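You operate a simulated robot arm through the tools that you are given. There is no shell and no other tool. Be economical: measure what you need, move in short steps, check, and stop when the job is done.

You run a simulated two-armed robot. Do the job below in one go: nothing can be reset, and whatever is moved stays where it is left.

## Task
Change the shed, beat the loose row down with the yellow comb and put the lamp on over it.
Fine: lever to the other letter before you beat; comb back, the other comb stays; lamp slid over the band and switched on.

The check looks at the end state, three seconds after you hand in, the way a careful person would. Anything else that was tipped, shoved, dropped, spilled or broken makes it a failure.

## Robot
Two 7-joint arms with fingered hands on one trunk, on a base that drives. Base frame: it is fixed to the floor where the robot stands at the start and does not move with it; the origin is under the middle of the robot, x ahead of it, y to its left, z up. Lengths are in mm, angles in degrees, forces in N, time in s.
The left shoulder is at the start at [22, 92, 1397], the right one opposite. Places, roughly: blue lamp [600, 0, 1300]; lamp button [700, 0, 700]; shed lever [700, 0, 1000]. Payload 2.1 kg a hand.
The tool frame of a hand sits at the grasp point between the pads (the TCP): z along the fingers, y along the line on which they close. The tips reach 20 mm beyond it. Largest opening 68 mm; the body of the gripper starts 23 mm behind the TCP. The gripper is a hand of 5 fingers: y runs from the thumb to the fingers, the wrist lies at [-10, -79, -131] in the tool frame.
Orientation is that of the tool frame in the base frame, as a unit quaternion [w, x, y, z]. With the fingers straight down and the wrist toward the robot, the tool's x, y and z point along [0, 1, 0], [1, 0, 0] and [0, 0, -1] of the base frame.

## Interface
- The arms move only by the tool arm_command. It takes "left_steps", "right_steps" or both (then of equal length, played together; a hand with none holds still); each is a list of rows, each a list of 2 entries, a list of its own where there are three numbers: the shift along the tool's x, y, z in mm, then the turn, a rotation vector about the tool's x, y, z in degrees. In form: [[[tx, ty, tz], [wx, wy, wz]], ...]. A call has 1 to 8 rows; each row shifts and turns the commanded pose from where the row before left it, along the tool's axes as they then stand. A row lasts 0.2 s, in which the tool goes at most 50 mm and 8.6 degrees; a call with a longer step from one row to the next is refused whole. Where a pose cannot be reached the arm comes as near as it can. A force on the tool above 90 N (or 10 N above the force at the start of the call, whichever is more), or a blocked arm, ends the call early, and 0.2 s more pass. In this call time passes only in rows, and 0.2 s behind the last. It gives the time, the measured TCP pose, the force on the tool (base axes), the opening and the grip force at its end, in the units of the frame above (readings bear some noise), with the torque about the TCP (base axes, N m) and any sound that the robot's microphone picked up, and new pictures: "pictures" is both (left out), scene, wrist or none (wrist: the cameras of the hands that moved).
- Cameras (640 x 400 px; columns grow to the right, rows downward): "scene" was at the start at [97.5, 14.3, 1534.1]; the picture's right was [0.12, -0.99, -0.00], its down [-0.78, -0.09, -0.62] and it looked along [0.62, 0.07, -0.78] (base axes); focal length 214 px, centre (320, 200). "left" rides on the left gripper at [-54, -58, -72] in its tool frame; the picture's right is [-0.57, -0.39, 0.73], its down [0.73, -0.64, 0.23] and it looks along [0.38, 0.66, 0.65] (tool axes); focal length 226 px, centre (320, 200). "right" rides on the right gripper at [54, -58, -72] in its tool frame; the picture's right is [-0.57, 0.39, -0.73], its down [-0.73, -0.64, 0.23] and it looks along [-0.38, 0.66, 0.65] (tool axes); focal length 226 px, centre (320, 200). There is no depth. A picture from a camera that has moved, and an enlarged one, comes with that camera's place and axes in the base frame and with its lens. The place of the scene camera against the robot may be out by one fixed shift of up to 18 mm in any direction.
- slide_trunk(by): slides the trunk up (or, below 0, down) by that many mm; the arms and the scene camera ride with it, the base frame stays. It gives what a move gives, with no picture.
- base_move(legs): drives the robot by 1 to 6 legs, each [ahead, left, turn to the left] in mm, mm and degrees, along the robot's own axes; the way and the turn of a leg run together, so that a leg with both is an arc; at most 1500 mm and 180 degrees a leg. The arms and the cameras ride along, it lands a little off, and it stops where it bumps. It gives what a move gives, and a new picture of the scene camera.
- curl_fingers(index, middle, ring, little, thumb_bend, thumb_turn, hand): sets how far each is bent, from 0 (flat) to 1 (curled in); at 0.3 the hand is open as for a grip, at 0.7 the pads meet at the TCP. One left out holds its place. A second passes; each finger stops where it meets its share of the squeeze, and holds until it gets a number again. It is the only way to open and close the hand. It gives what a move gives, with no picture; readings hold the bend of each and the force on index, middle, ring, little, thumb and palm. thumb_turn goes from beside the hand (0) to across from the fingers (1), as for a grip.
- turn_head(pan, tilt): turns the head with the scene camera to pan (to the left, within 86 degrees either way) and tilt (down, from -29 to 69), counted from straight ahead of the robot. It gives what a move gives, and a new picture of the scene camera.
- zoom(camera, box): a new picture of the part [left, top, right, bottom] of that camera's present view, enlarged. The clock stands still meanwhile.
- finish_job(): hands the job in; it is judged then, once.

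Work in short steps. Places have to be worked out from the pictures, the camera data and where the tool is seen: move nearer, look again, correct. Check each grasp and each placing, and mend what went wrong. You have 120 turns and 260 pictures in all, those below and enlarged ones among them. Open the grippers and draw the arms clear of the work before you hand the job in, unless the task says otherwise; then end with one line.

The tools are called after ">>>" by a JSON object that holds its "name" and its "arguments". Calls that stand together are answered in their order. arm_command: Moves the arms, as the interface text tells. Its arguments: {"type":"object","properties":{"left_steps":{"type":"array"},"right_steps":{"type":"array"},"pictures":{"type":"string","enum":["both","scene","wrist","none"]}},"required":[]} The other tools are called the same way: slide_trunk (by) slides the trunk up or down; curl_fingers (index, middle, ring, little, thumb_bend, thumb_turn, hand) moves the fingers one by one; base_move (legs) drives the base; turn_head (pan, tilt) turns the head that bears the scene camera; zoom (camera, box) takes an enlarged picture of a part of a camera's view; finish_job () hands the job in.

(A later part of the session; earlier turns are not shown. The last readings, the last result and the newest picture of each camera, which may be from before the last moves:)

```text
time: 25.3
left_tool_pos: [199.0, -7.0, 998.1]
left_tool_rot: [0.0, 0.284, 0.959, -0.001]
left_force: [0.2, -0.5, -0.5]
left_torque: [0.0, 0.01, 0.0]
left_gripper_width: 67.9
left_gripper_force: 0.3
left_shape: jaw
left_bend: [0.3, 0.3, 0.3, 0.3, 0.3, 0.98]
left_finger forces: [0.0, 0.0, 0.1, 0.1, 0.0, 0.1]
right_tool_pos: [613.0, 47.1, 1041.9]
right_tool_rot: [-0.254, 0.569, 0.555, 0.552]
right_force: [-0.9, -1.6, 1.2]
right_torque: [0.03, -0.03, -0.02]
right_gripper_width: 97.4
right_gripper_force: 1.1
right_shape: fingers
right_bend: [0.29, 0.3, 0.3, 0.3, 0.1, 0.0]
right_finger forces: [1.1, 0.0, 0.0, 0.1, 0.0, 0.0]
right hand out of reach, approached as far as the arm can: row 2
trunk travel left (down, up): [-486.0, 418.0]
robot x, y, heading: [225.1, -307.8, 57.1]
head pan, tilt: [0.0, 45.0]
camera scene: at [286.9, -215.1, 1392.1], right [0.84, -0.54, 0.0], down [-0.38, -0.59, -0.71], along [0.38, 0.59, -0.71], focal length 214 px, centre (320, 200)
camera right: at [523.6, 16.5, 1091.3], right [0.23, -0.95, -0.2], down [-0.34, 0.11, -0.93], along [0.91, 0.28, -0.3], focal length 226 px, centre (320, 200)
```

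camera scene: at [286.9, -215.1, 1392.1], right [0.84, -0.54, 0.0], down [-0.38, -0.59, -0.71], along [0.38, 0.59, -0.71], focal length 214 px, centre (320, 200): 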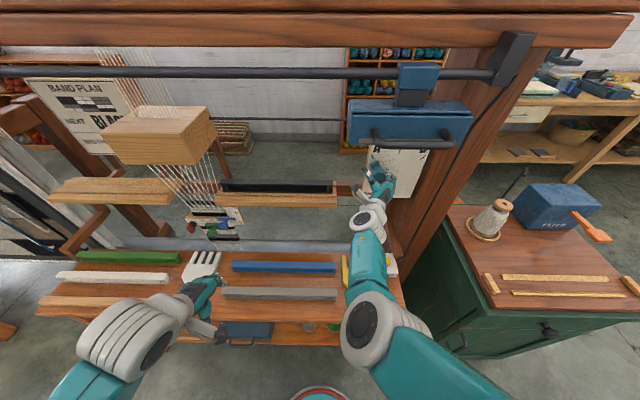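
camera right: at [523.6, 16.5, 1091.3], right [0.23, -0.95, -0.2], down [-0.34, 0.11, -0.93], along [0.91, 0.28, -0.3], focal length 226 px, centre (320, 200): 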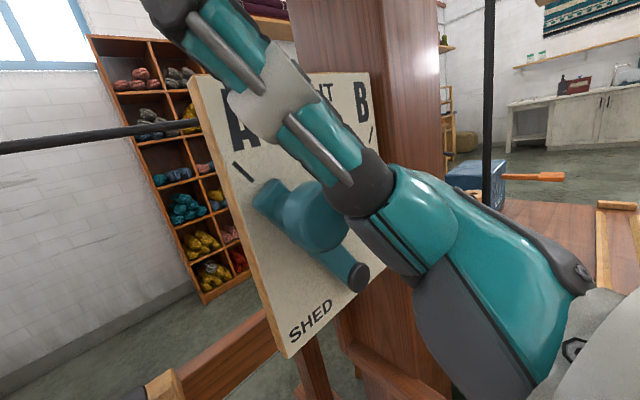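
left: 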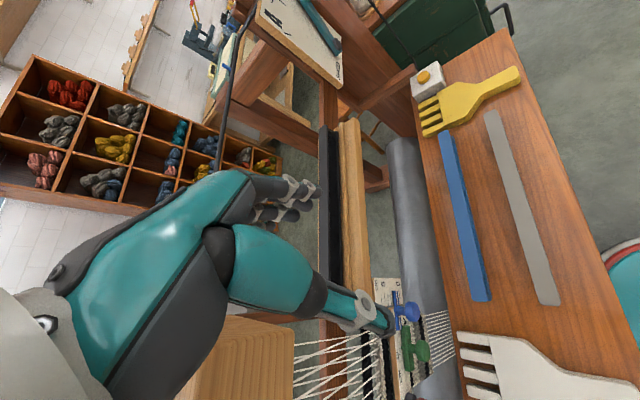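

The lever now points along the A tick. I move the fingers off to the right, draw back, and check.

>>> {"name": "arm_command", "arguments": {"right_steps": [[[-6, 13.5, -2.7], [0, 0, 0]], [[-6, -11, -38], [0, 0, 0]], [[-6, -11, -38], [0, 0, 0]], [[-6, -11, -38], [0, 0, 0]]], "pictures": "both"}}

>>> {"name": "zoom", "arguments": {"camera": "right", "box": [60, 60, 380, 260]}}

```text
time: 26.2
left_tool_pos: [198.7, -8.0, 999.8]
left_tool_rot: [0.0, 0.285, 0.959, -0.001]
left_force: [-0.3, 0.3, -0.7]
left_torque: [-0.03, -0.01, 0.0]
left_gripper_width: 68.1
left_gripper_force: 0.1
left_shape: jaw
left_bend: [0.3, 0.3, 0.3, 0.3, 0.3, 0.98]
left_finger forces: [0.1, 0.1, 0.0, 0.0, 0.1, 0.0]
right_tool_pos: [625.9, -13.0, 1121.7]
right_tool_rot: [-0.259, 0.496, 0.511, 0.653]
right_force: [0.3, 0.1, 0.7]
right_torque: [0.03, -0.01, -0.01]
right_gripper_width: 97.2
right_gripper_force: 0.0
right_shape: fingers
right_bend: [0.3, 0.3, 0.3, 0.3, 0.1, 0.0]
right_finger forces: [0.0, 0.0, 0.0, 0.0, 0.0, 0.0]
right hand out of reach, approached as far as the arm can: row 2, 3, 4
trunk travel left (down, up): [-486.0, 418.0]
robot x, y, heading: [221.7, -307.6, 56.9]
head pan, tilt: [0.0, 45.0]
stopped in row 4 (right hand): the arm was blocked; the commanded pose is now the measured one
camera scene: at [286.9, -215.4, 1392.5], right [0.84, -0.54, 0.0], down [-0.38, -0.59, -0.71], along [0.38, 0.59, -0.71], focal length 214 px, centre (320, 200)
camera right: at [527.9, -50.3, 1149.7], right [0.26, -0.9, -0.35], down [-0.18, 0.31, -0.93], along [0.95, 0.31, -0.08], focal length 226 px, centre (320, 200)
```

scene: 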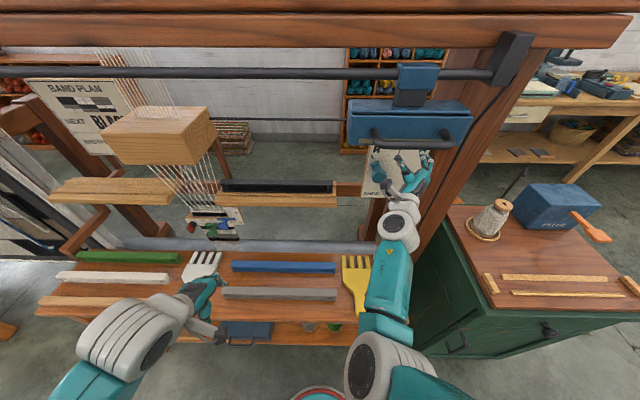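
right: 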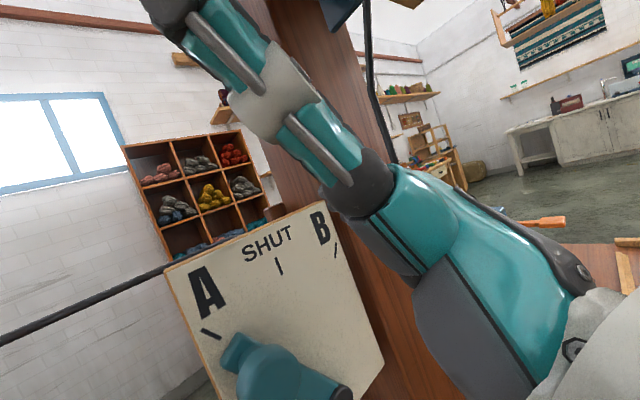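

```text
2.00 times, centred on (220, 160) of right
camera zoom: at [527.9, -50.3, 1149.7], right [0.26, -0.9, -0.35], down [-0.18, 0.31, -0.93], along [0.95, 0.31, -0.08], focal length 452 px, centre (520, 280)
```

zoom: 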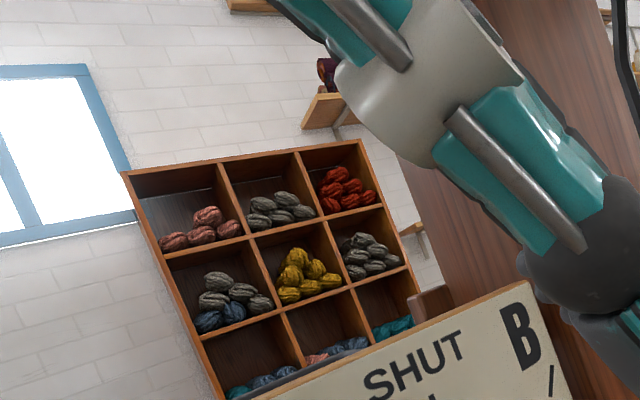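

Lever points at the A tick. The arm is at its limit for retracting in this pose, so I back the base 150 mm off instead.

>>> {"name": "base_move", "arguments": {"legs": [[-160, 0, 0]]}}

>>> {"name": "zoom", "arguments": {"camera": "scene", "box": [330, 120, 490, 220]}}

>>> {"name": "zoom", "arguments": {"camera": "right", "box": [0, 0, 640, 400]}}

```text
time: 27.7
left_tool_pos: [111.2, -143.4, 998.9]
left_tool_rot: [0.0, 0.284, 0.959, 0.0]
left_force: [-0.2, -0.3, -0.3]
left_torque: [-0.03, 0.04, 0.03]
left_gripper_width: 67.7
left_gripper_force: 0.0
left_shape: jaw
left_bend: [0.3, 0.3, 0.3, 0.3, 0.3, 0.98]
left_finger forces: [0.0, 0.0, 0.1, 0.0, 0.1, 0.1]
right_tool_pos: [536.4, -148.2, 1123.6]
right_tool_rot: [-0.26, 0.496, 0.512, 0.652]
right_force: [0.2, -0.3, 0.3]
right_torque: [-0.01, 0.02, 0.01]
right_gripper_width: 97.2
right_gripper_force: 0.1
right_shape: fingers
right_bend: [0.3, 0.3, 0.3, 0.3, 0.1, 0.0]
right_finger forces: [0.0, 0.0, 0.0, 0.1, 0.0, 0.0]
trunk travel left (down, up): [-486.0, 418.0]
robot x, y, heading: [130.6, -438.6, 57.5]
head pan, tilt: [0.0, 45.0]
camera scene: at [198.9, -350.3, 1392.5], right [0.84, -0.54, 0.0], down [-0.38, -0.59, -0.71], along [0.38, 0.59, -0.71], focal length 214 px, centre (320, 200)
```

scene: 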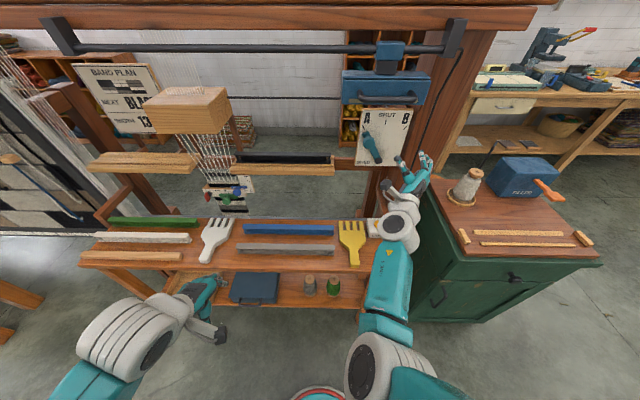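

```text
4.00 times, centred on (410, 170) of scene
camera zoom: at [198.9, -350.3, 1392.5], right [0.84, -0.54, 0.0], down [-0.38, -0.59, -0.71], along [0.38, 0.59, -0.71], focal length 858 px, centre (-40, 320)
```

zoom: 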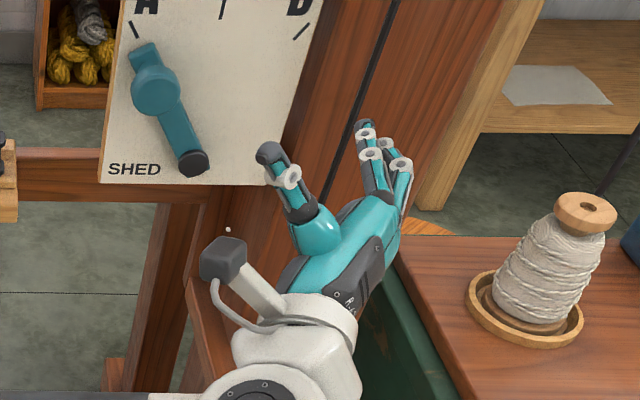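

```text
1.00 times, centred on (320, 200) of right (not enlarged: the box is as wide or as high as the picture)
camera zoom: at [439.5, -185.2, 1148.9], right [0.26, -0.9, -0.35], down [-0.18, 0.31, -0.93], along [0.95, 0.31, -0.08], focal length 226 px, centre (320, 200)
```

zoom: 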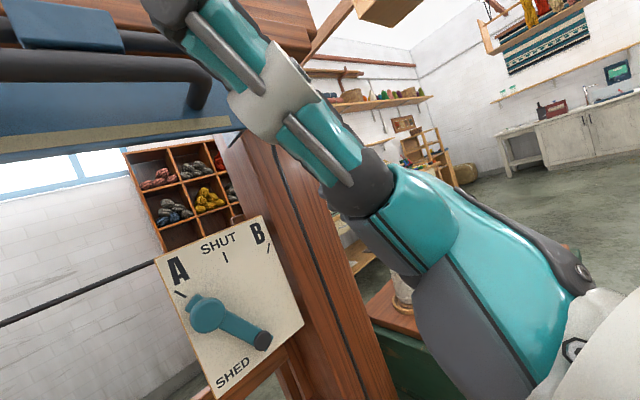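

Lever is at A. Now the yellow comb: I enlarge it in the scene to locate it precisely and record its resting place.

>>> {"name": "zoom", "arguments": {"camera": "scene", "box": [300, 200, 428, 280]}}

>>> {"name": "zoom", "arguments": {"camera": "scene", "box": [160, 130, 288, 210]}}

```text
5.00 times, centred on (364, 240) of scene
camera zoom: at [198.9, -350.3, 1392.5], right [0.84, -0.54, 0.0], down [-0.38, -0.59, -0.71], along [0.38, 0.59, -0.71], focal length 1072 px, centre (100, 0)
```

zoom: 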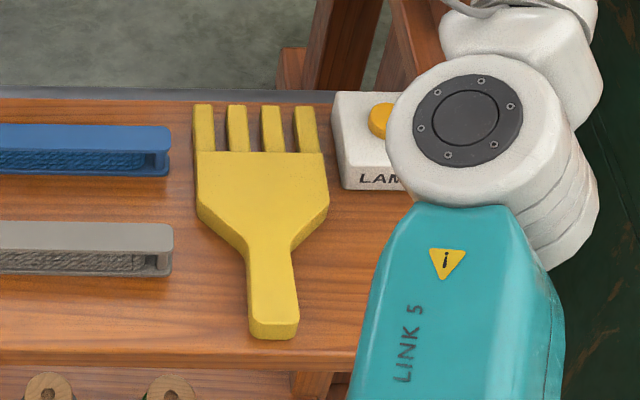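

```text
5.00 times, centred on (224, 170) of scene
camera zoom: at [198.9, -350.3, 1392.5], right [0.84, -0.54, 0.0], down [-0.38, -0.59, -0.71], along [0.38, 0.59, -0.71], focal length 1072 px, centre (800, 350)
```

zoom: 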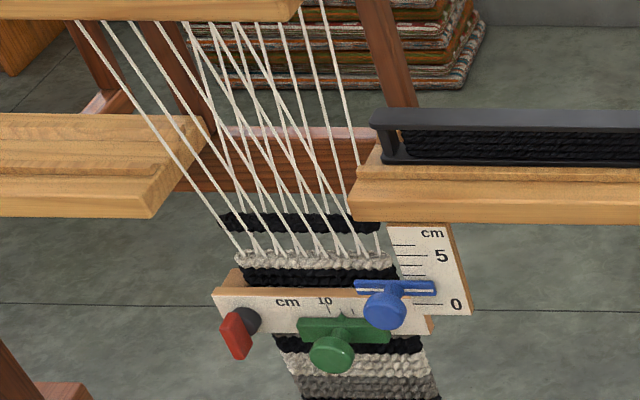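

Key finding: the warp is vertical – loose row at (E −48, N 499, z 854), fell about z 820 straight below, so beating means pushing down with the comb flat, tines forward through the warp. The comb lies at E ≈ 478, N 177–369. I lower the trunk, restore the thumb and turn the hand finger-down with grip axis across the handle.

>>> {"name": "slide_trunk", "arguments": {"by": -200}}

>>> {"name": "curl_fingers", "arguments": {"hand": "right", "thumb_turn": 0.98, "thumb_bend": 0.3}}

>>> {"name": "arm_command", "arguments": {"right_steps": [[[0, 0, 0], [0, 0, 8]], [[0, 0, 0], [0, 0, 8]], [[0, 0, 0], [0, 0, 8]], [[0, 0, 0], [0, -8.4, 0]], [[0, 0, 0], [0, -8.4, 0]], [[0, 0, 0], [0, -8.4, 0]], [[0, 0, 0], [0, -8.4, 0]], [[0, 0, 0], [0, -8.4, 0]]], "pictures": "none"}}

>>> {"name": "arm_command", "arguments": {"right_steps": [[[0, 0, 0], [0, -8.4, 0]], [[0, 0, 0], [0, -8.4, 0]], [[0, 0, 0], [0, -8.4, 0]], [[0, 0, 0], [0, -8, 0]], [[0, 0, 0], [0, 0, 8]]], "pictures": "both"}}

```text
time: 29.8
left_tool_pos: [110.6, -143.8, 782.8]
left_tool_rot: [-0.009, 0.283, 0.958, -0.034]
left_force: [0.7, 0.4, 0.0]
left_torque: [-0.03, 0.03, -0.01]
left_gripper_width: 67.8
left_gripper_force: 0.0
left_shape: jaw
left_bend: [0.3, 0.3, 0.3, 0.3, 0.3, 0.98]
left_finger forces: [0.0, 0.0, 0.1, 0.0, 0.0, 0.0]
right_tool_pos: [542.7, -149.9, 924.4]
right_tool_rot: [-0.252, 0.49, 0.515, 0.657]
right_force: [0.6, -0.3, -0.2]
right_torque: [0.01, 0.01, 0.02]
right_gripper_width: 97.0
right_gripper_force: 0.1
right_shape: fingers
right_bend: [0.3, 0.3, 0.3, 0.3, 0.1, 0.0]
right_finger forces: [0.0, 0.1, 0.0, 0.0, 0.0, 0.0]
trunk travel left (down, up): [-286.0, 618.0]
robot x, y, heading: [131.6, -440.9, 56.9]
head pan, tilt: [0.0, 45.0]
```

```text
time: 30.8
left_tool_pos: [109.5, -142.8, 782.4]
left_tool_rot: [-0.009, 0.283, 0.958, -0.034]
left_force: [-0.9, -0.4, -0.1]
left_torque: [-0.05, 0.05, 0.0]
left_gripper_width: 67.7
left_gripper_force: 0.2
left_shape: jaw
left_bend: [0.3, 0.3, 0.3, 0.3, 0.3, 0.98]
left_finger forces: [0.1, 0.0, 0.0, 0.0, 0.0, 0.0]
right_tool_pos: [541.5, -149.9, 924.8]
right_tool_rot: [-0.25, 0.491, 0.515, 0.656]
right_force: [0.2, -0.6, -0.6]
right_torque: [-0.03, -0.01, 0.02]
right_gripper_width: 62.9
right_gripper_force: 0.0
right_shape: fingers
right_bend: [0.3, 0.3, 0.3, 0.3, 0.3, 0.96]
right_finger forces: [0.1, 0.0, 0.1, 0.0, 0.0, 0.0]
trunk travel left (down, up): [-286.0, 618.0]
robot x, y, heading: [134.4, -441.2, 57.1]
head pan, tilt: [0.0, 45.0]
```

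```text
time: 32.6
left_tool_pos: [111.1, -144.8, 782.5]
left_tool_rot: [-0.009, 0.284, 0.958, -0.036]
left_force: [0.2, 0.0, 0.0]
left_torque: [0.0, 0.0, 0.02]
left_gripper_width: 67.9
left_gripper_force: 0.0
left_shape: jaw
left_bend: [0.3, 0.3, 0.3, 0.3, 0.3, 0.98]
left_finger forces: [0.1, 0.0, 0.0, 0.0, 0.1, 0.1]
right_tool_pos: [604.0, -124.8, 815.4]
right_tool_rot: [-0.319, 0.675, 0.458, 0.482]
right_force: [0.1, -0.6, 0.2]
right_torque: [-0.03, -0.01, -0.01]
right_gripper_width: 62.9
right_gripper_force: 0.0
right_shape: fingers
right_bend: [0.3, 0.3, 0.3, 0.3, 0.3, 0.96]
right_finger forces: [0.0, 0.1, 0.1, 0.1, 0.0, 0.1]
right hand out of reach, approached as far as the arm can: row 1, 2, 3, 4, 5, 6, 7, 8
trunk travel left (down, up): [-286.0, 618.0]
robot x, y, heading: [138.1, -444.8, 57.2]
head pan, tilt: [0.0, 45.0]
```

```text
time: 33.8
left_tool_pos: [111.1, -143.8, 781.8]
left_tool_rot: [-0.009, 0.284, 0.958, -0.034]
left_force: [0.0, 1.1, 0.5]
left_torque: [-0.02, 0.0, 0.01]
left_gripper_width: 67.5
left_gripper_force: 0.0
left_shape: jaw
left_bend: [0.3, 0.3, 0.3, 0.3, 0.3, 0.98]
left_finger forces: [0.1, 0.0, 0.1, 0.1, 0.1, 0.1]
right_tool_pos: [603.7, -126.0, 800.1]
right_tool_rot: [-0.354, 0.704, 0.408, 0.462]
right_force: [-1.0, -0.3, 0.3]
right_torque: [0.0, 0.03, -0.01]
right_gripper_width: 62.8
right_gripper_force: 0.1
right_shape: fingers
right_bend: [0.3, 0.3, 0.3, 0.3, 0.3, 0.96]
right_finger forces: [0.0, 0.0, 0.1, 0.0, 0.1, 0.0]
right hand out of reach, approached as far as the arm can: row 1, 2, 3, 4, 5
trunk travel left (down, up): [-286.0, 618.0]
robot x, y, heading: [134.1, -443.8, 57.1]
head pan, tilt: [0.0, 45.0]
camera scene: at [212.4, -329.5, 1191.2], right [0.84, -0.54, 0.0], down [-0.38, -0.59, -0.71], along [0.38, 0.59, -0.71], focal length 214 px, centre (320, 200)
camera right: at [538.3, -150.6, 880.7], right [-0.05, -0.94, -0.34], down [-0.67, 0.29, -0.69], along [0.74, 0.2, -0.64], focal length 226 px, centre (320, 200)
```

scene: 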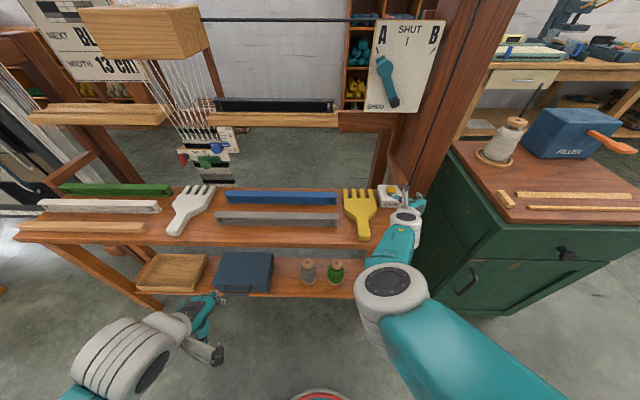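
right: 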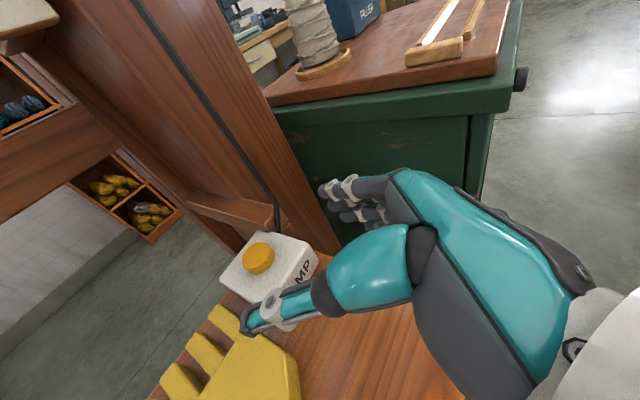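

The hand can't pitch down in this wrist orientation. A better plan: stand turned 57° right of the loom normal (my start heading) so that the left hand in its natural finger-down pose grips across the comb handle. I back off and turn there.

>>> {"name": "base_move", "arguments": {"legs": [[-100, 0, 0], [0, 0, -57]]}}

```text
time: 37.5
left_tool_pos: [315.8, -336.6, 783.2]
left_tool_rot: [-0.025, 0.7, 0.713, -0.027]
left_force: [-0.2, 0.1, 0.3]
left_torque: [0.02, 0.0, -0.03]
left_gripper_width: 67.7
left_gripper_force: 0.1
left_shape: jaw
left_bend: [0.3, 0.3, 0.3, 0.3, 0.3, 0.98]
left_finger forces: [0.1, 0.0, 0.0, 0.1, 0.0, 0.0]
right_tool_pos: [607.7, -734.0, 799.1]
right_tool_rot: [-0.095, 0.813, 0.031, 0.574]
right_force: [-0.4, -1.4, 0.0]
right_torque: [0.0, -0.03, 0.01]
right_gripper_width: 63.1
right_gripper_force: 0.0
right_shape: fingers
right_bend: [0.3, 0.3, 0.3, 0.3, 0.3, 0.96]
right_finger forces: [0.0, 0.1, 0.0, 0.1, 0.0, 0.0]
trunk travel left (down, up): [-286.0, 618.0]
robot x, y, heading: [79.6, -519.6, 1.1]
head pan, tilt: [0.0, 45.0]
camera scene: at [218.5, -514.0, 1191.2], right [0.02, -1.0, 0.0], down [-0.71, -0.01, -0.71], along [0.71, 0.01, -0.71], focal length 214 px, centre (320, 200)
```

scene: 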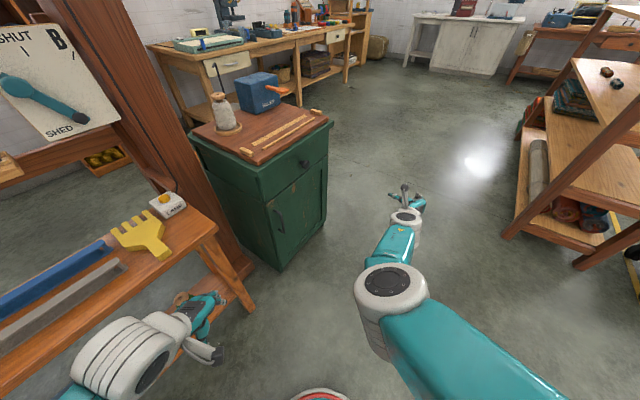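

Room is fine here. I bring the right arm back to a compact finger-down pose, out of the way.

>>> {"name": "arm_command", "arguments": {"right_steps": [[[-45, 0, 0], [0, 0, -8]], [[-45, 0, 0], [0, 0, -8]], [[-45, 0, 0], [0, 0, -8]], [[-30, 0, 0], [0, 0, -8.5]], [[0, 0, 0], [0, 0, -8.5]], [[0, 0, 0], [0, 0, -8.5]], [[0, 0, 0], [0, 0, -8.5]], [[0, 0, 0], [0, 0, -8.5]]], "pictures": "none"}}

>>> {"name": "arm_command", "arguments": {"right_steps": [[[0, 0, 0], [0, 0, -8.5]], [[0, 0, 0], [0, 0, -8.5]], [[0, 0, 0], [0, 0, -8]]], "pictures": "none"}}

```text
time: 39.3
left_tool_pos: [316.3, -336.1, 782.6]
left_tool_rot: [-0.025, 0.701, 0.713, -0.027]
left_force: [-0.1, -0.1, -0.1]
left_torque: [-0.01, -0.03, 0.02]
left_gripper_width: 67.7
left_gripper_force: 0.0
left_shape: jaw
left_bend: [0.3, 0.3, 0.3, 0.3, 0.3, 0.98]
left_finger forces: [0.1, 0.0, 0.0, 0.1, 0.0, 0.0]
right_tool_pos: [519.4, -750.7, 731.8]
right_tool_rot: [0.236, 0.662, 0.472, 0.532]
right_force: [0.8, -0.9, 0.0]
right_torque: [0.03, 0.02, -0.02]
right_gripper_width: 62.7
right_gripper_force: 0.1
right_shape: fingers
right_bend: [0.3, 0.3, 0.3, 0.3, 0.3, 0.96]
right_finger forces: [0.1, 0.0, 0.0, 0.0, 0.0, 0.1]
right hand out of reach, approached as far as the arm can: row 2, 3, 4, 5, 6, 7, 8
trunk travel left (down, up): [-286.0, 618.0]
robot x, y, heading: [82.4, -519.0, 1.1]
head pan, tilt: [0.0, 45.0]
```

```text
time: 40.1
left_tool_pos: [315.6, -335.1, 782.3]
left_tool_rot: [-0.025, 0.7, 0.713, -0.027]
left_force: [0.2, 0.7, 0.0]
left_torque: [-0.04, 0.01, -0.01]
left_gripper_width: 67.8
left_gripper_force: 0.1
left_shape: jaw
left_bend: [0.3, 0.3, 0.3, 0.3, 0.3, 0.98]
left_finger forces: [0.1, 0.0, 0.1, 0.0, 0.1, 0.0]
right_tool_pos: [514.5, -745.8, 746.4]
right_tool_rot: [0.345, 0.544, 0.604, 0.469]
right_force: [-0.1, -0.4, 0.3]
right_torque: [-0.02, 0.03, -0.01]
right_gripper_width: 62.8
right_gripper_force: 0.0
right_shape: fingers
right_bend: [0.3, 0.3, 0.3, 0.3, 0.3, 0.96]
right_finger forces: [0.1, 0.0, 0.0, 0.1, 0.0, 0.1]
right hand out of reach, approached as far as the arm can: row 1, 2, 3
trunk travel left (down, up): [-286.0, 618.0]
robot x, y, heading: [81.2, -519.2, 1.4]
head pan, tilt: [0.0, 45.0]
```

The right arm is stuck in a local posture; I steer its command to the start-like pose (hand higher, finger-down) that was reachable.

>>> {"name": "arm_command", "arguments": {"right_steps": [[[20, 15, -40], [0, 0, 0]], [[20, 15, -40], [0, 0, 0]], [[20, 15, -40], [0, 0, 0]], [[20, 15, -40], [0, 0, 0]], [[0, 0, 0], [0, 0, 0]], [[0, 0, 0], [0, 0, 0]]], "pictures": "scene"}}

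```text
time: 41.5
left_tool_pos: [316.0, -336.9, 782.9]
left_tool_rot: [-0.024, 0.7, 0.713, -0.026]
left_force: [0.0, 0.2, 0.5]
left_torque: [-0.01, -0.01, 0.01]
left_gripper_width: 67.6
left_gripper_force: 0.0
left_shape: jaw
left_bend: [0.3, 0.3, 0.3, 0.3, 0.3, 0.98]
left_finger forces: [0.1, 0.1, 0.0, 0.0, 0.0, 0.1]
right_tool_pos: [373.2, -699.3, 862.9]
right_tool_rot: [0.345, 0.545, 0.604, 0.469]
right_force: [0.1, 0.0, 0.4]
right_torque: [0.01, 0.03, 0.03]
right_gripper_width: 62.7
right_gripper_force: 0.0
right_shape: fingers
right_bend: [0.3, 0.3, 0.3, 0.3, 0.3, 0.96]
right_finger forces: [0.1, 0.1, 0.0, 0.0, 0.1, 0.1]
trunk travel left (down, up): [-286.0, 618.0]
robot x, y, heading: [85.9, -517.2, 0.8]
head pan, tilt: [0.0, 45.0]
camera scene: at [218.3, -514.0, 1191.2], right [0.02, -1.0, 0.0], down [-0.71, -0.01, -0.71], along [0.71, 0.01, -0.71], focal length 214 px, centre (320, 200)
```

scene: 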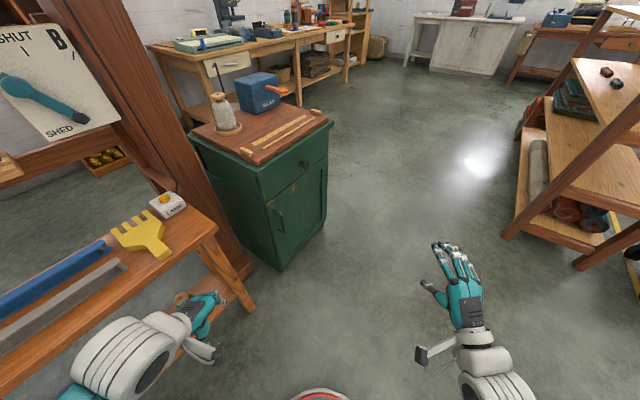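

Arm commands start from the reached pose – good to know; the right hand is now compact. I raise the trunk 60, yaw the left hand 33° so its grip axis lies along the loom, and drive to about E 308, N −25.

>>> {"name": "slide_trunk", "arguments": {"by": 60}}

>>> {"name": "arm_command", "arguments": {"left_steps": [[[0, 0, 0], [0, 0, 8.3]], [[0, 0, 0], [0, 0, 8.3]], [[0, 0, 0], [0, 0, 8.3]], [[0, 0, 0], [0, 0, 8.3]]], "pictures": "none"}}

>>> {"name": "base_move", "arguments": {"legs": [[163, 325, -1]]}}

>>> {"name": "zoom", "arguments": {"camera": "left", "box": [0, 0, 640, 400]}}

```text
time: 42.5
left_tool_pos: [316.3, -334.5, 842.4]
left_tool_rot: [-0.025, 0.701, 0.712, -0.026]
left_force: [0.2, 0.0, -0.5]
left_torque: [-0.01, -0.02, 0.02]
left_gripper_width: 67.4
left_gripper_force: 0.0
left_shape: jaw
left_bend: [0.3, 0.3, 0.3, 0.3, 0.3, 0.98]
left_finger forces: [0.0, 0.0, 0.0, 0.0, 0.1, 0.0]
right_tool_pos: [372.8, -698.5, 921.7]
right_tool_rot: [0.345, 0.545, 0.604, 0.469]
right_force: [0.4, 0.2, 0.6]
right_torque: [0.02, -0.01, -0.05]
right_gripper_width: 63.0
right_gripper_force: 0.0
right_shape: fingers
right_bend: [0.3, 0.3, 0.3, 0.3, 0.3, 0.96]
right_finger forces: [0.1, 0.0, 0.0, 0.0, 0.0, 0.1]
trunk travel left (down, up): [-346.0, 558.0]
robot x, y, heading: [79.6, -523.2, 1.1]
head pan, tilt: [0.0, 45.0]
```

```text
time: 43.5
left_tool_pos: [315.9, -335.5, 842.9]
left_tool_rot: [-0.016, 0.875, 0.483, -0.032]
left_force: [-0.4, -0.6, -0.9]
left_torque: [0.01, 0.03, 0.01]
left_gripper_width: 67.7
left_gripper_force: 0.1
left_shape: jaw
left_bend: [0.3, 0.3, 0.3, 0.3, 0.3, 0.98]
left_finger forces: [0.0, 0.0, 0.0, 0.1, 0.0, 0.0]
right_tool_pos: [372.6, -698.6, 922.7]
right_tool_rot: [0.345, 0.545, 0.604, 0.468]
right_force: [0.5, 0.8, 0.5]
right_torque: [0.03, -0.01, 0.0]
right_gripper_width: 63.0
right_gripper_force: 0.0
right_shape: fingers
right_bend: [0.3, 0.3, 0.3, 0.3, 0.3, 0.96]
right_finger forces: [0.0, 0.1, 0.1, 0.1, 0.0, 0.0]
trunk travel left (down, up): [-346.0, 558.0]
robot x, y, heading: [84.9, -523.5, 1.2]
head pan, tilt: [0.0, 45.0]
```

```text
time: 45.8
left_tool_pos: [476.5, -7.6, 844.1]
left_tool_rot: [-0.017, 0.878, 0.477, -0.032]
left_force: [-0.6, 0.6, 0.3]
left_torque: [-0.01, -0.01, 0.03]
left_gripper_width: 67.7
left_gripper_force: 0.1
left_shape: jaw
left_bend: [0.3, 0.3, 0.3, 0.3, 0.3, 0.98]
left_finger forces: [0.0, 0.1, 0.0, 0.0, 0.1, 0.1]
right_tool_pos: [527.6, -371.2, 922.1]
right_tool_rot: [0.349, 0.548, 0.6, 0.467]
right_force: [0.2, 0.0, -0.1]
right_torque: [0.02, 0.0, 0.0]
right_gripper_width: 63.2
right_gripper_force: 0.0
right_shape: fingers
right_bend: [0.3, 0.3, 0.3, 0.3, 0.3, 0.96]
right_finger forces: [0.1, 0.1, 0.0, 0.1, 0.1, 0.1]
trunk travel left (down, up): [-346.0, 558.0]
robot x, y, heading: [241.7, -190.5, 0.3]
head pan, tilt: [0.0, 45.0]
camera scene: at [367.6, -184.5, 1251.7], right [0.01, -1.0, 0.0], down [-0.71, 0.0, -0.71], along [0.71, 0.0, -0.71], focal length 214 px, centre (320, 200)
```

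scene: 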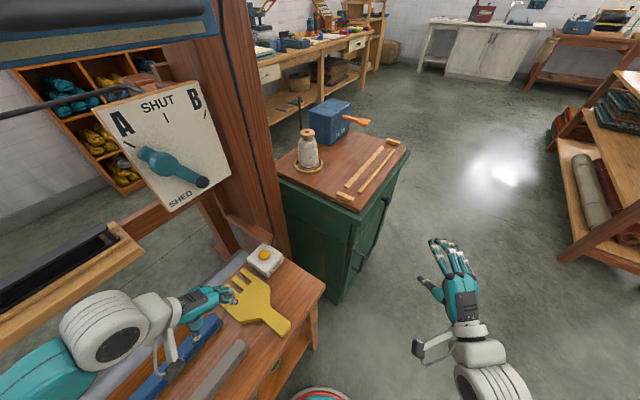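

```text
1.00 times, centred on (320, 200) of left (not enlarged: the box is as wide or as high as the picture)
camera zoom: at [402.7, -21.5, 919.6], right [-0.68, -0.27, -0.68], down [-0.16, 0.96, -0.22], along [0.71, -0.05, -0.7], focal length 226 px, centre (320, 200)
```

zoom: 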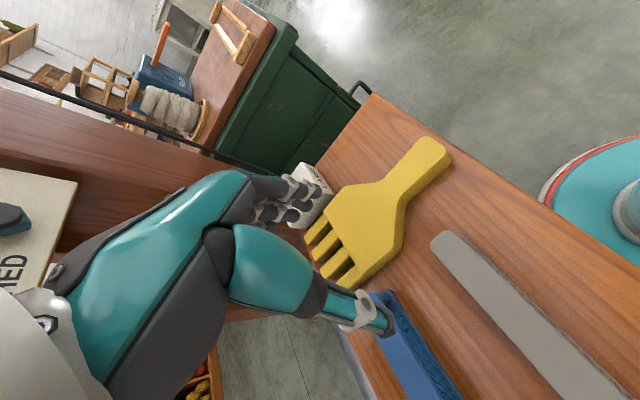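

Comb handle is at about E 462–470, N 172–225. I move the left hand above the handle and look again.

>>> {"name": "arm_command", "arguments": {"left_steps": [[[-24, 30, 10], [0, 0, 0]], [[-24, 30, 20], [0, 0, 0]]], "pictures": "both"}}

```text
time: 46.4
left_tool_pos: [499.7, -80.3, 812.8]
left_tool_rot: [-0.016, 0.878, 0.478, -0.032]
left_force: [0.5, -0.9, 0.0]
left_torque: [0.01, -0.02, -0.03]
left_gripper_width: 67.4
left_gripper_force: 0.0
left_shape: jaw
left_bend: [0.3, 0.3, 0.3, 0.3, 0.3, 0.98]
left_finger forces: [0.0, 0.0, 0.0, 0.0, 0.0, 0.0]
right_tool_pos: [527.9, -370.9, 921.3]
right_tool_rot: [0.348, 0.549, 0.6, 0.466]
right_force: [-0.2, 0.7, -0.2]
right_torque: [-0.02, 0.01, 0.01]
right_gripper_width: 63.2
right_gripper_force: 0.1
right_shape: fingers
right_bend: [0.3, 0.3, 0.3, 0.3, 0.3, 0.96]
right_finger forces: [0.0, 0.0, 0.0, 0.1, 0.0, 0.0]
trunk travel left (down, up): [-346.0, 558.0]
robot x, y, heading: [239.6, -190.0, 0.2]
head pan, tilt: [0.0, 45.0]
camera scene: at [367.6, -184.5, 1251.7], right [0.01, -1.0, 0.0], down [-0.71, 0.0, -0.71], along [0.71, 0.0, -0.71], focal length 214 px, centre (320, 200)
camera left: at [426.3, -94.8, 889.5], right [-0.68, -0.27, -0.68], down [-0.15, 0.96, -0.22], along [0.71, -0.04, -0.7], focal length 226 px, centre (320, 200)
```

scene: 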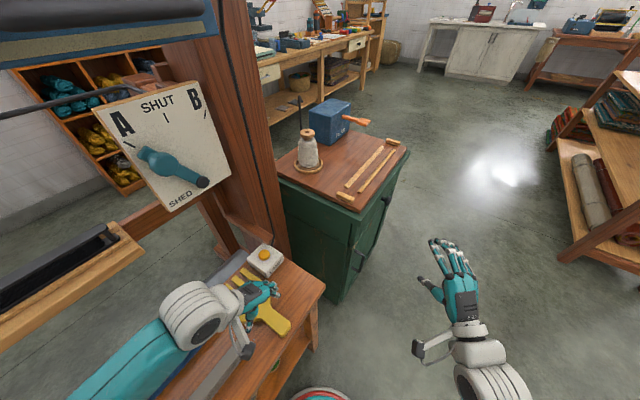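
left: 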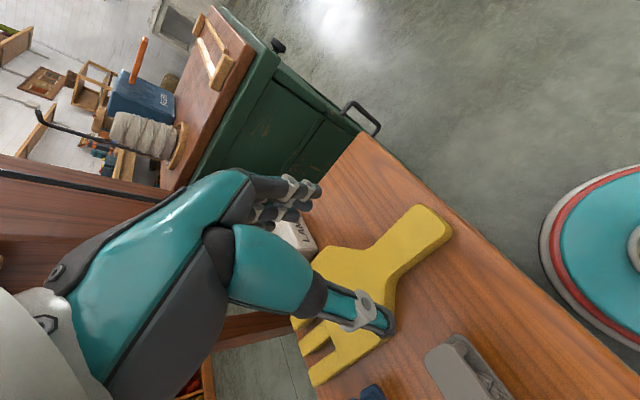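

Handle centreline E ≈ 466, N 170–221; TCP is at (464, 202, 813). I shift slightly back toward the handle's end and descend to z ≈ 735.

>>> {"name": "arm_command", "arguments": {"left_steps": [[[-5, 4, 26], [0, 0, 0]], [[-5, 3, 26], [0, 0, 0]], [[0, 0, 26], [0, 0, 0]]], "pictures": "both"}}

>>> {"name": "zoom", "arguments": {"camera": "scene", "box": [200, 230, 328, 350]}}

```text
time: 47.2
left_tool_pos: [491.1, -93.6, 733.0]
left_tool_rot: [-0.016, 0.878, 0.478, -0.031]
left_force: [-0.3, -0.4, 0.3]
left_torque: [-0.01, 0.04, 0.01]
left_gripper_width: 68.1
left_gripper_force: 0.0
left_shape: jaw
left_bend: [0.3, 0.3, 0.3, 0.3, 0.3, 0.98]
left_finger forces: [0.1, 0.1, 0.0, 0.0, 0.1, 0.0]
right_tool_pos: [528.2, -371.8, 921.0]
right_tool_rot: [0.348, 0.549, 0.6, 0.467]
right_force: [-0.9, -0.3, 0.1]
right_torque: [-0.04, -0.02, 0.02]
right_gripper_width: 62.7
right_gripper_force: 0.1
right_shape: fingers
right_bend: [0.3, 0.3, 0.3, 0.3, 0.3, 0.96]
right_finger forces: [0.0, 0.0, 0.0, 0.0, 0.0, 0.1]
trunk travel left (down, up): [-346.0, 558.0]
robot x, y, heading: [242.2, -189.4, 0.5]
head pan, tilt: [0.0, 45.0]
camera scene: at [367.7, -184.6, 1251.7], right [0.01, -1.0, 0.0], down [-0.71, 0.0, -0.71], along [0.71, 0.0, -0.71], focal length 214 px, centre (320, 200)
camera left: at [417.0, -108.0, 809.6], right [-0.68, -0.27, -0.68], down [-0.15, 0.96, -0.22], along [0.71, -0.05, -0.7], focal length 226 px, centre (320, 200)
```

scene: 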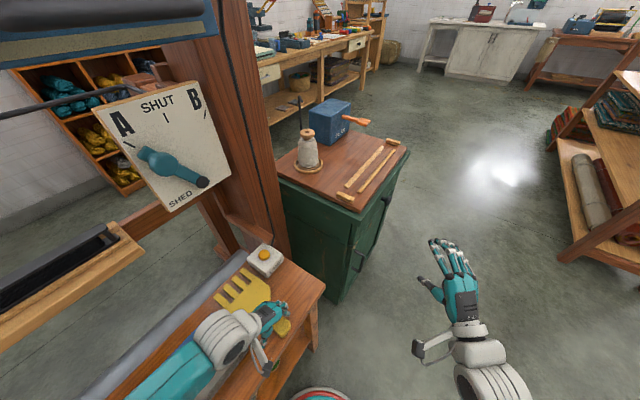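
left: 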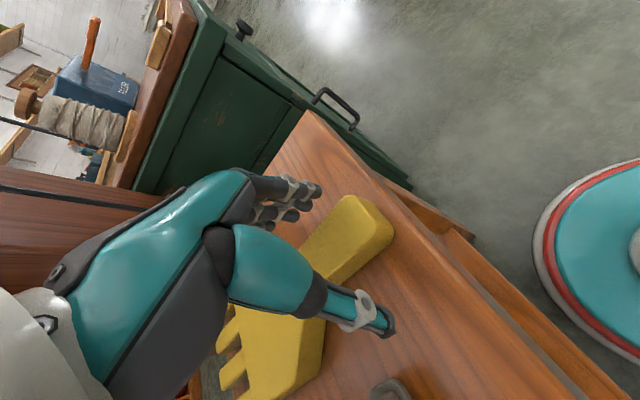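

```text
3.33 times, centred on (264, 290) of scene
camera zoom: at [367.7, -184.6, 1251.7], right [0.01, -1.0, 0.0], down [-0.71, 0.0, -0.71], along [0.71, 0.0, -0.71], focal length 715 px, centre (507, -100)
```

zoom: 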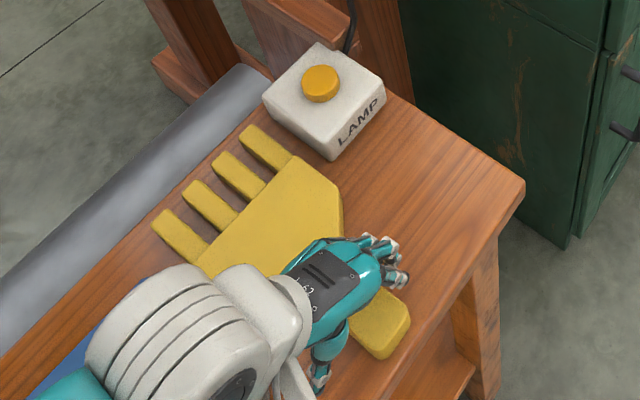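

The fingers straddle the handle. I lower 9 mm more and close.

>>> {"name": "arm_command", "arguments": {"left_steps": [[[0, 1, 5], [0, 0, 0]], [[0, 0, 4], [0, 0, 0]]], "pictures": "none"}}

>>> {"name": "curl_fingers", "arguments": {"hand": "left", "index": 0.7, "middle": 0.7, "ring": 0.7, "little": 0.7, "thumb_bend": 0.7}}

>>> {"name": "zoom", "arguments": {"camera": "left", "box": [0, 0, 640, 400]}}

```text
time: 47.8
left_tool_pos: [493.1, -93.8, 724.3]
left_tool_rot: [-0.016, 0.878, 0.477, -0.031]
left_force: [0.4, 0.1, -0.1]
left_torque: [0.01, -0.04, 0.01]
left_gripper_width: 67.7
left_gripper_force: 0.0
left_shape: jaw
left_bend: [0.3, 0.3, 0.3, 0.3, 0.3, 0.98]
left_finger forces: [0.0, 0.0, 0.1, 0.0, 0.1, 0.1]
right_tool_pos: [528.1, -371.2, 922.3]
right_tool_rot: [0.347, 0.548, 0.6, 0.467]
right_force: [-0.2, 0.0, -0.7]
right_torque: [0.01, 0.03, 0.0]
right_gripper_width: 63.0
right_gripper_force: 0.1
right_shape: fingers
right_bend: [0.3, 0.3, 0.3, 0.3, 0.3, 0.96]
right_finger forces: [0.0, 0.0, 0.1, 0.0, 0.0, 0.0]
trunk travel left (down, up): [-346.0, 558.0]
robot x, y, heading: [242.5, -190.4, 0.2]
head pan, tilt: [0.0, 45.0]
```

```text
time: 48.8
left_tool_pos: [493.7, -94.3, 726.0]
left_tool_rot: [-0.017, 0.878, 0.477, -0.031]
left_force: [0.8, -0.5, 0.0]
left_torque: [0.0, -0.01, 0.02]
left_gripper_width: 0.0
left_gripper_force: 0.4
left_shape: fingers
left_bend: [0.7, 0.69, 0.7, 0.7, 0.7, 0.98]
left_finger forces: [0.0, 0.5, 0.0, 0.0, 0.0, 0.0]
right_tool_pos: [528.1, -372.4, 921.3]
right_tool_rot: [0.348, 0.549, 0.6, 0.466]
right_force: [-0.1, -1.1, -0.2]
right_torque: [0.0, -0.03, 0.0]
right_gripper_width: 62.8
right_gripper_force: 0.1
right_shape: fingers
right_bend: [0.3, 0.3, 0.3, 0.3, 0.3, 0.96]
right_finger forces: [0.0, 0.0, 0.0, 0.0, 0.0, 0.1]
trunk travel left (down, up): [-346.0, 558.0]
robot x, y, heading: [244.7, -191.2, 0.2]
head pan, tilt: [0.0, 45.0]
```

```text
1.00 times, centred on (320, 200) of left (not enlarged: the box is as wide or as high as the picture)
camera zoom: at [418.7, -108.3, 801.5], right [-0.68, -0.27, -0.68], down [-0.16, 0.96, -0.22], along [0.71, -0.05, -0.7], focal length 226 px, centre (320, 200)
```

zoom: 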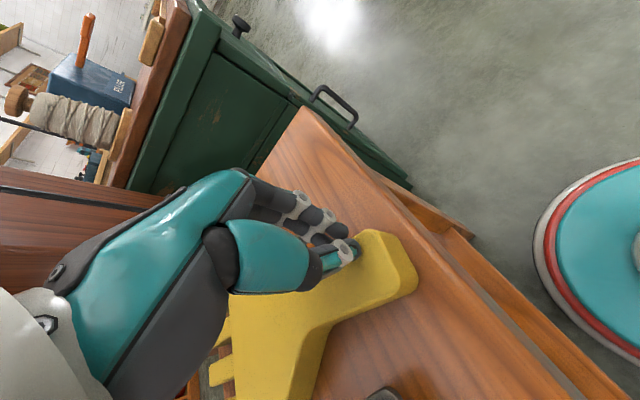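

The fingers closed above the handle and nudged it – the handle top is lower than assumed. I reopen and look before going lower.

>>> {"name": "curl_fingers", "arguments": {"hand": "left", "index": 0.3, "middle": 0.3, "ring": 0.3, "little": 0.3, "thumb_bend": 0.3}}

>>> {"name": "zoom", "arguments": {"camera": "left", "box": [0, 0, 640, 400]}}

>>> {"name": "zoom", "arguments": {"camera": "scene", "box": [200, 230, 328, 350]}}

```text
time: 49.8
left_tool_pos: [492.8, -93.7, 725.2]
left_tool_rot: [-0.017, 0.878, 0.477, -0.032]
left_force: [-0.8, -0.5, -1.1]
left_torque: [0.01, -0.01, -0.03]
left_gripper_width: 61.8
left_gripper_force: 0.1
left_shape: fingers
left_bend: [0.3, 0.3, 0.3, 0.3, 0.3, 0.98]
left_finger forces: [0.0, 0.0, 0.0, 0.0, 0.1, 0.0]
right_tool_pos: [528.4, -370.4, 922.7]
right_tool_rot: [0.347, 0.549, 0.601, 0.467]
right_force: [0.5, -0.1, 0.4]
right_torque: [0.03, 0.02, -0.01]
right_gripper_width: 63.1
right_gripper_force: 0.1
right_shape: fingers
right_bend: [0.3, 0.3, 0.3, 0.3, 0.3, 0.96]
right_finger forces: [0.0, 0.1, 0.0, 0.0, 0.1, 0.0]
trunk travel left (down, up): [-346.0, 558.0]
robot x, y, heading: [240.8, -189.9, 0.0]
head pan, tilt: [0.0, 45.0]
```

```text
1.00 times, centred on (320, 200) of left (not enlarged: the box is as wide or as high as the picture)
camera zoom: at [418.7, -108.3, 801.5], right [-0.68, -0.27, -0.68], down [-0.16, 0.96, -0.22], along [0.71, -0.05, -0.7], focal length 226 px, centre (320, 200)
```

zoom: 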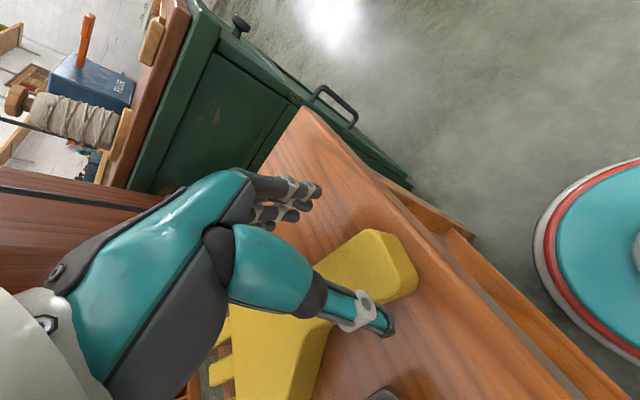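

```text
3.33 times, centred on (264, 290) of scene
camera zoom: at [367.7, -184.5, 1251.7], right [0.01, -1.0, 0.0], down [-0.71, 0.0, -0.71], along [0.71, 0.0, -0.71], focal length 715 px, centre (507, -100)
```

zoom: 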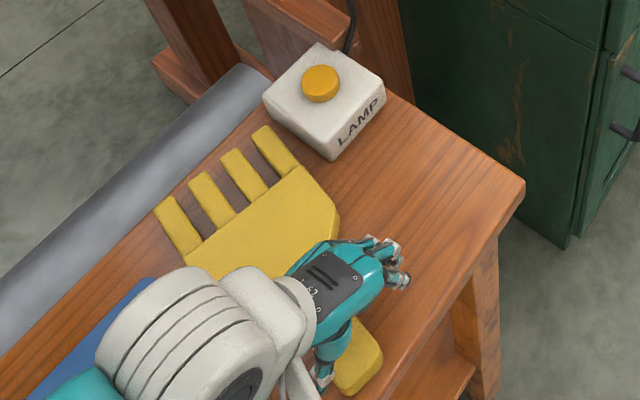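

The comb only pivoted ~8° (handle toward −E). I follow it: shift −11 mm, yaw +8°, then lower in small steps until the tips feel the shelf.

>>> {"name": "arm_command", "arguments": {"left_steps": [[[0, -11, 0], [0, 0, 8]], [[0, 0, 5], [0, 0, 0]], [[0, 0, 5], [0, 0, 0]], [[0, 0, 4], [0, 0, 0]], [[0, 0, 4], [0, 0, 0]]], "pictures": "wrist"}}

```text
time: 51.0
left_tool_pos: [482.3, -88.8, 708.1]
left_tool_rot: [-0.015, 0.909, 0.414, -0.033]
left_force: [0.8, 0.4, 0.1]
left_torque: [0.02, 0.0, 0.0]
left_gripper_width: 62.1
left_gripper_force: 0.1
left_shape: fingers
left_bend: [0.3, 0.3, 0.3, 0.3, 0.3, 0.98]
left_finger forces: [0.0, 0.0, 0.0, 0.0, 0.1, 0.0]
right_tool_pos: [527.9, -370.6, 922.4]
right_tool_rot: [0.348, 0.549, 0.6, 0.467]
right_force: [-0.5, -0.1, -0.2]
right_torque: [-0.04, 0.03, 0.01]
right_gripper_width: 62.9
right_gripper_force: 0.0
right_shape: fingers
right_bend: [0.3, 0.3, 0.3, 0.3, 0.3, 0.96]
right_finger forces: [0.1, 0.0, 0.0, 0.0, 0.1, 0.0]
trunk travel left (down, up): [-346.0, 558.0]
robot x, y, heading: [240.4, -190.7, 0.4]
head pan, tilt: [0.0, 45.0]
camera left: at [407.6, -90.9, 785.0], right [-0.71, -0.18, -0.68], down [-0.02, 0.97, -0.23], along [0.7, -0.15, -0.7], focal length 226 px, centre (320, 200)
```

left: 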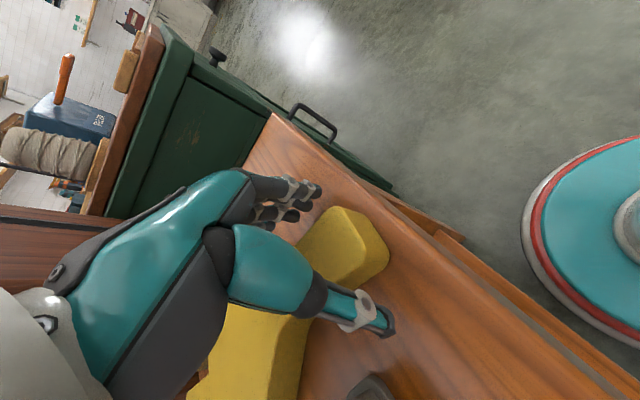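

Still no contact at z 708; I keep lowering gently.

>>> {"name": "arm_command", "arguments": {"left_steps": [[[0, 0, 4], [0, 0, 0]], [[0, 0, 4], [0, 0, 0]], [[0, 0, 3], [0, 0, 0]]], "pictures": "wrist"}}

```text
time: 51.8
left_tool_pos: [482.6, -86.9, 699.7]
left_tool_rot: [-0.012, 0.909, 0.415, -0.031]
left_force: [-3.1, 3.5, 31.1]
left_torque: [-0.49, -1.02, 0.04]
left_gripper_width: 62.9
left_gripper_force: 14.8
left_shape: fingers
left_bend: [0.3, 0.3, 0.3, 0.3, 0.3, 0.98]
left_finger forces: [1.7, 22.8, 5.6, 0.0, 0.1, 0.0]
right_tool_pos: [527.5, -371.3, 922.1]
right_tool_rot: [0.349, 0.549, 0.599, 0.466]
right_force: [-0.6, -0.7, 0.3]
right_torque: [0.03, 0.02, 0.0]
right_gripper_width: 63.0
right_gripper_force: 0.0
right_shape: fingers
right_bend: [0.3, 0.3, 0.3, 0.3, 0.3, 0.96]
right_finger forces: [0.0, 0.0, 0.1, 0.1, 0.1, 0.0]
trunk travel left (down, up): [-346.0, 558.0]
robot x, y, heading: [237.6, -188.3, 0.3]
head pan, tilt: [0.0, 45.0]
camera left: at [406.5, -90.5, 775.2], right [-0.71, -0.18, -0.68], down [-0.02, 0.97, -0.23], along [0.7, -0.15, -0.69], focal length 226 px, centre (320, 200)
```

left: 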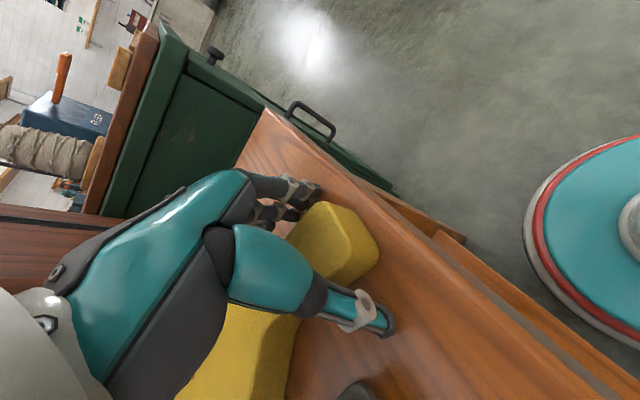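

Tips touch the shelf (shelf ≈ z 680). I lift 3 mm and close.

>>> {"name": "arm_command", "arguments": {"left_steps": [[[0, 0, -3], [0, 0, 0]]], "pictures": "none"}}

>>> {"name": "curl_fingers", "arguments": {"hand": "left", "index": 0.75, "middle": 0.75, "ring": 0.75, "little": 0.75, "thumb_bend": 0.75}}

>>> {"name": "zoom", "arguments": {"camera": "left", "box": [0, 0, 640, 400]}}

```text
time: 52.2
left_tool_pos: [481.2, -86.6, 699.4]
left_tool_rot: [-0.015, 0.909, 0.415, -0.034]
left_force: [-1.4, 1.1, 14.6]
left_torque: [-0.22, -0.47, -0.01]
left_gripper_width: 62.8
left_gripper_force: 6.9
left_shape: fingers
left_bend: [0.3, 0.3, 0.3, 0.3, 0.3, 0.98]
left_finger forces: [0.2, 14.1, 0.0, 0.0, 0.0, 0.0]
right_tool_pos: [527.2, -371.1, 921.4]
right_tool_rot: [0.348, 0.548, 0.6, 0.467]
right_force: [-0.2, -0.5, 0.6]
right_torque: [0.01, 0.01, -0.03]
right_gripper_width: 62.8
right_gripper_force: 0.1
right_shape: fingers
right_bend: [0.3, 0.3, 0.3, 0.3, 0.3, 0.96]
right_finger forces: [0.1, 0.1, 0.0, 0.1, 0.1, 0.0]
trunk travel left (down, up): [-346.0, 558.0]
robot x, y, heading: [241.6, -187.7, 0.2]
head pan, tilt: [0.0, 45.0]
```

```text
time: 53.2
left_tool_pos: [481.7, -87.5, 701.9]
left_tool_rot: [-0.013, 0.909, 0.415, -0.032]
left_force: [4.6, -5.5, 38.3]
left_torque: [-0.81, -1.19, -0.07]
left_gripper_width: 22.8
left_gripper_force: 34.5
left_shape: fingers
left_bend: [0.72, 0.3, 0.72, 0.73, 0.58, 0.9]
left_finger forces: [17.5, 27.5, 5.4, 3.5, 15.4, 0.0]
right_tool_pos: [528.5, -372.1, 922.5]
right_tool_rot: [0.348, 0.549, 0.6, 0.467]
right_force: [-0.8, -0.4, -0.2]
right_torque: [0.02, 0.01, 0.01]
right_gripper_width: 62.9
right_gripper_force: 0.0
right_shape: fingers
right_bend: [0.3, 0.3, 0.3, 0.3, 0.3, 0.96]
right_finger forces: [0.0, 0.0, 0.1, 0.0, 0.1, 0.0]
trunk travel left (down, up): [-346.0, 558.0]
robot x, y, heading: [241.6, -188.9, 0.4]
head pan, tilt: [0.0, 45.0]
```

```text
1.00 times, centred on (320, 200) of left (not enlarged: the box is as wide or as high as the picture)
camera zoom: at [407.0, -91.3, 777.8], right [-0.71, -0.18, -0.68], down [-0.02, 0.97, -0.23], along [0.7, -0.15, -0.7], focal length 226 px, centre (320, 200)
```

zoom: 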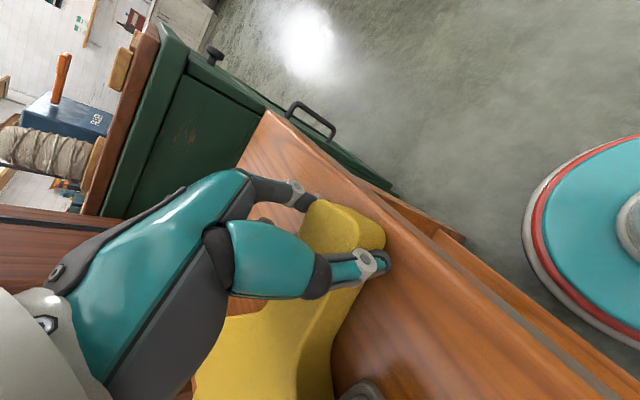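

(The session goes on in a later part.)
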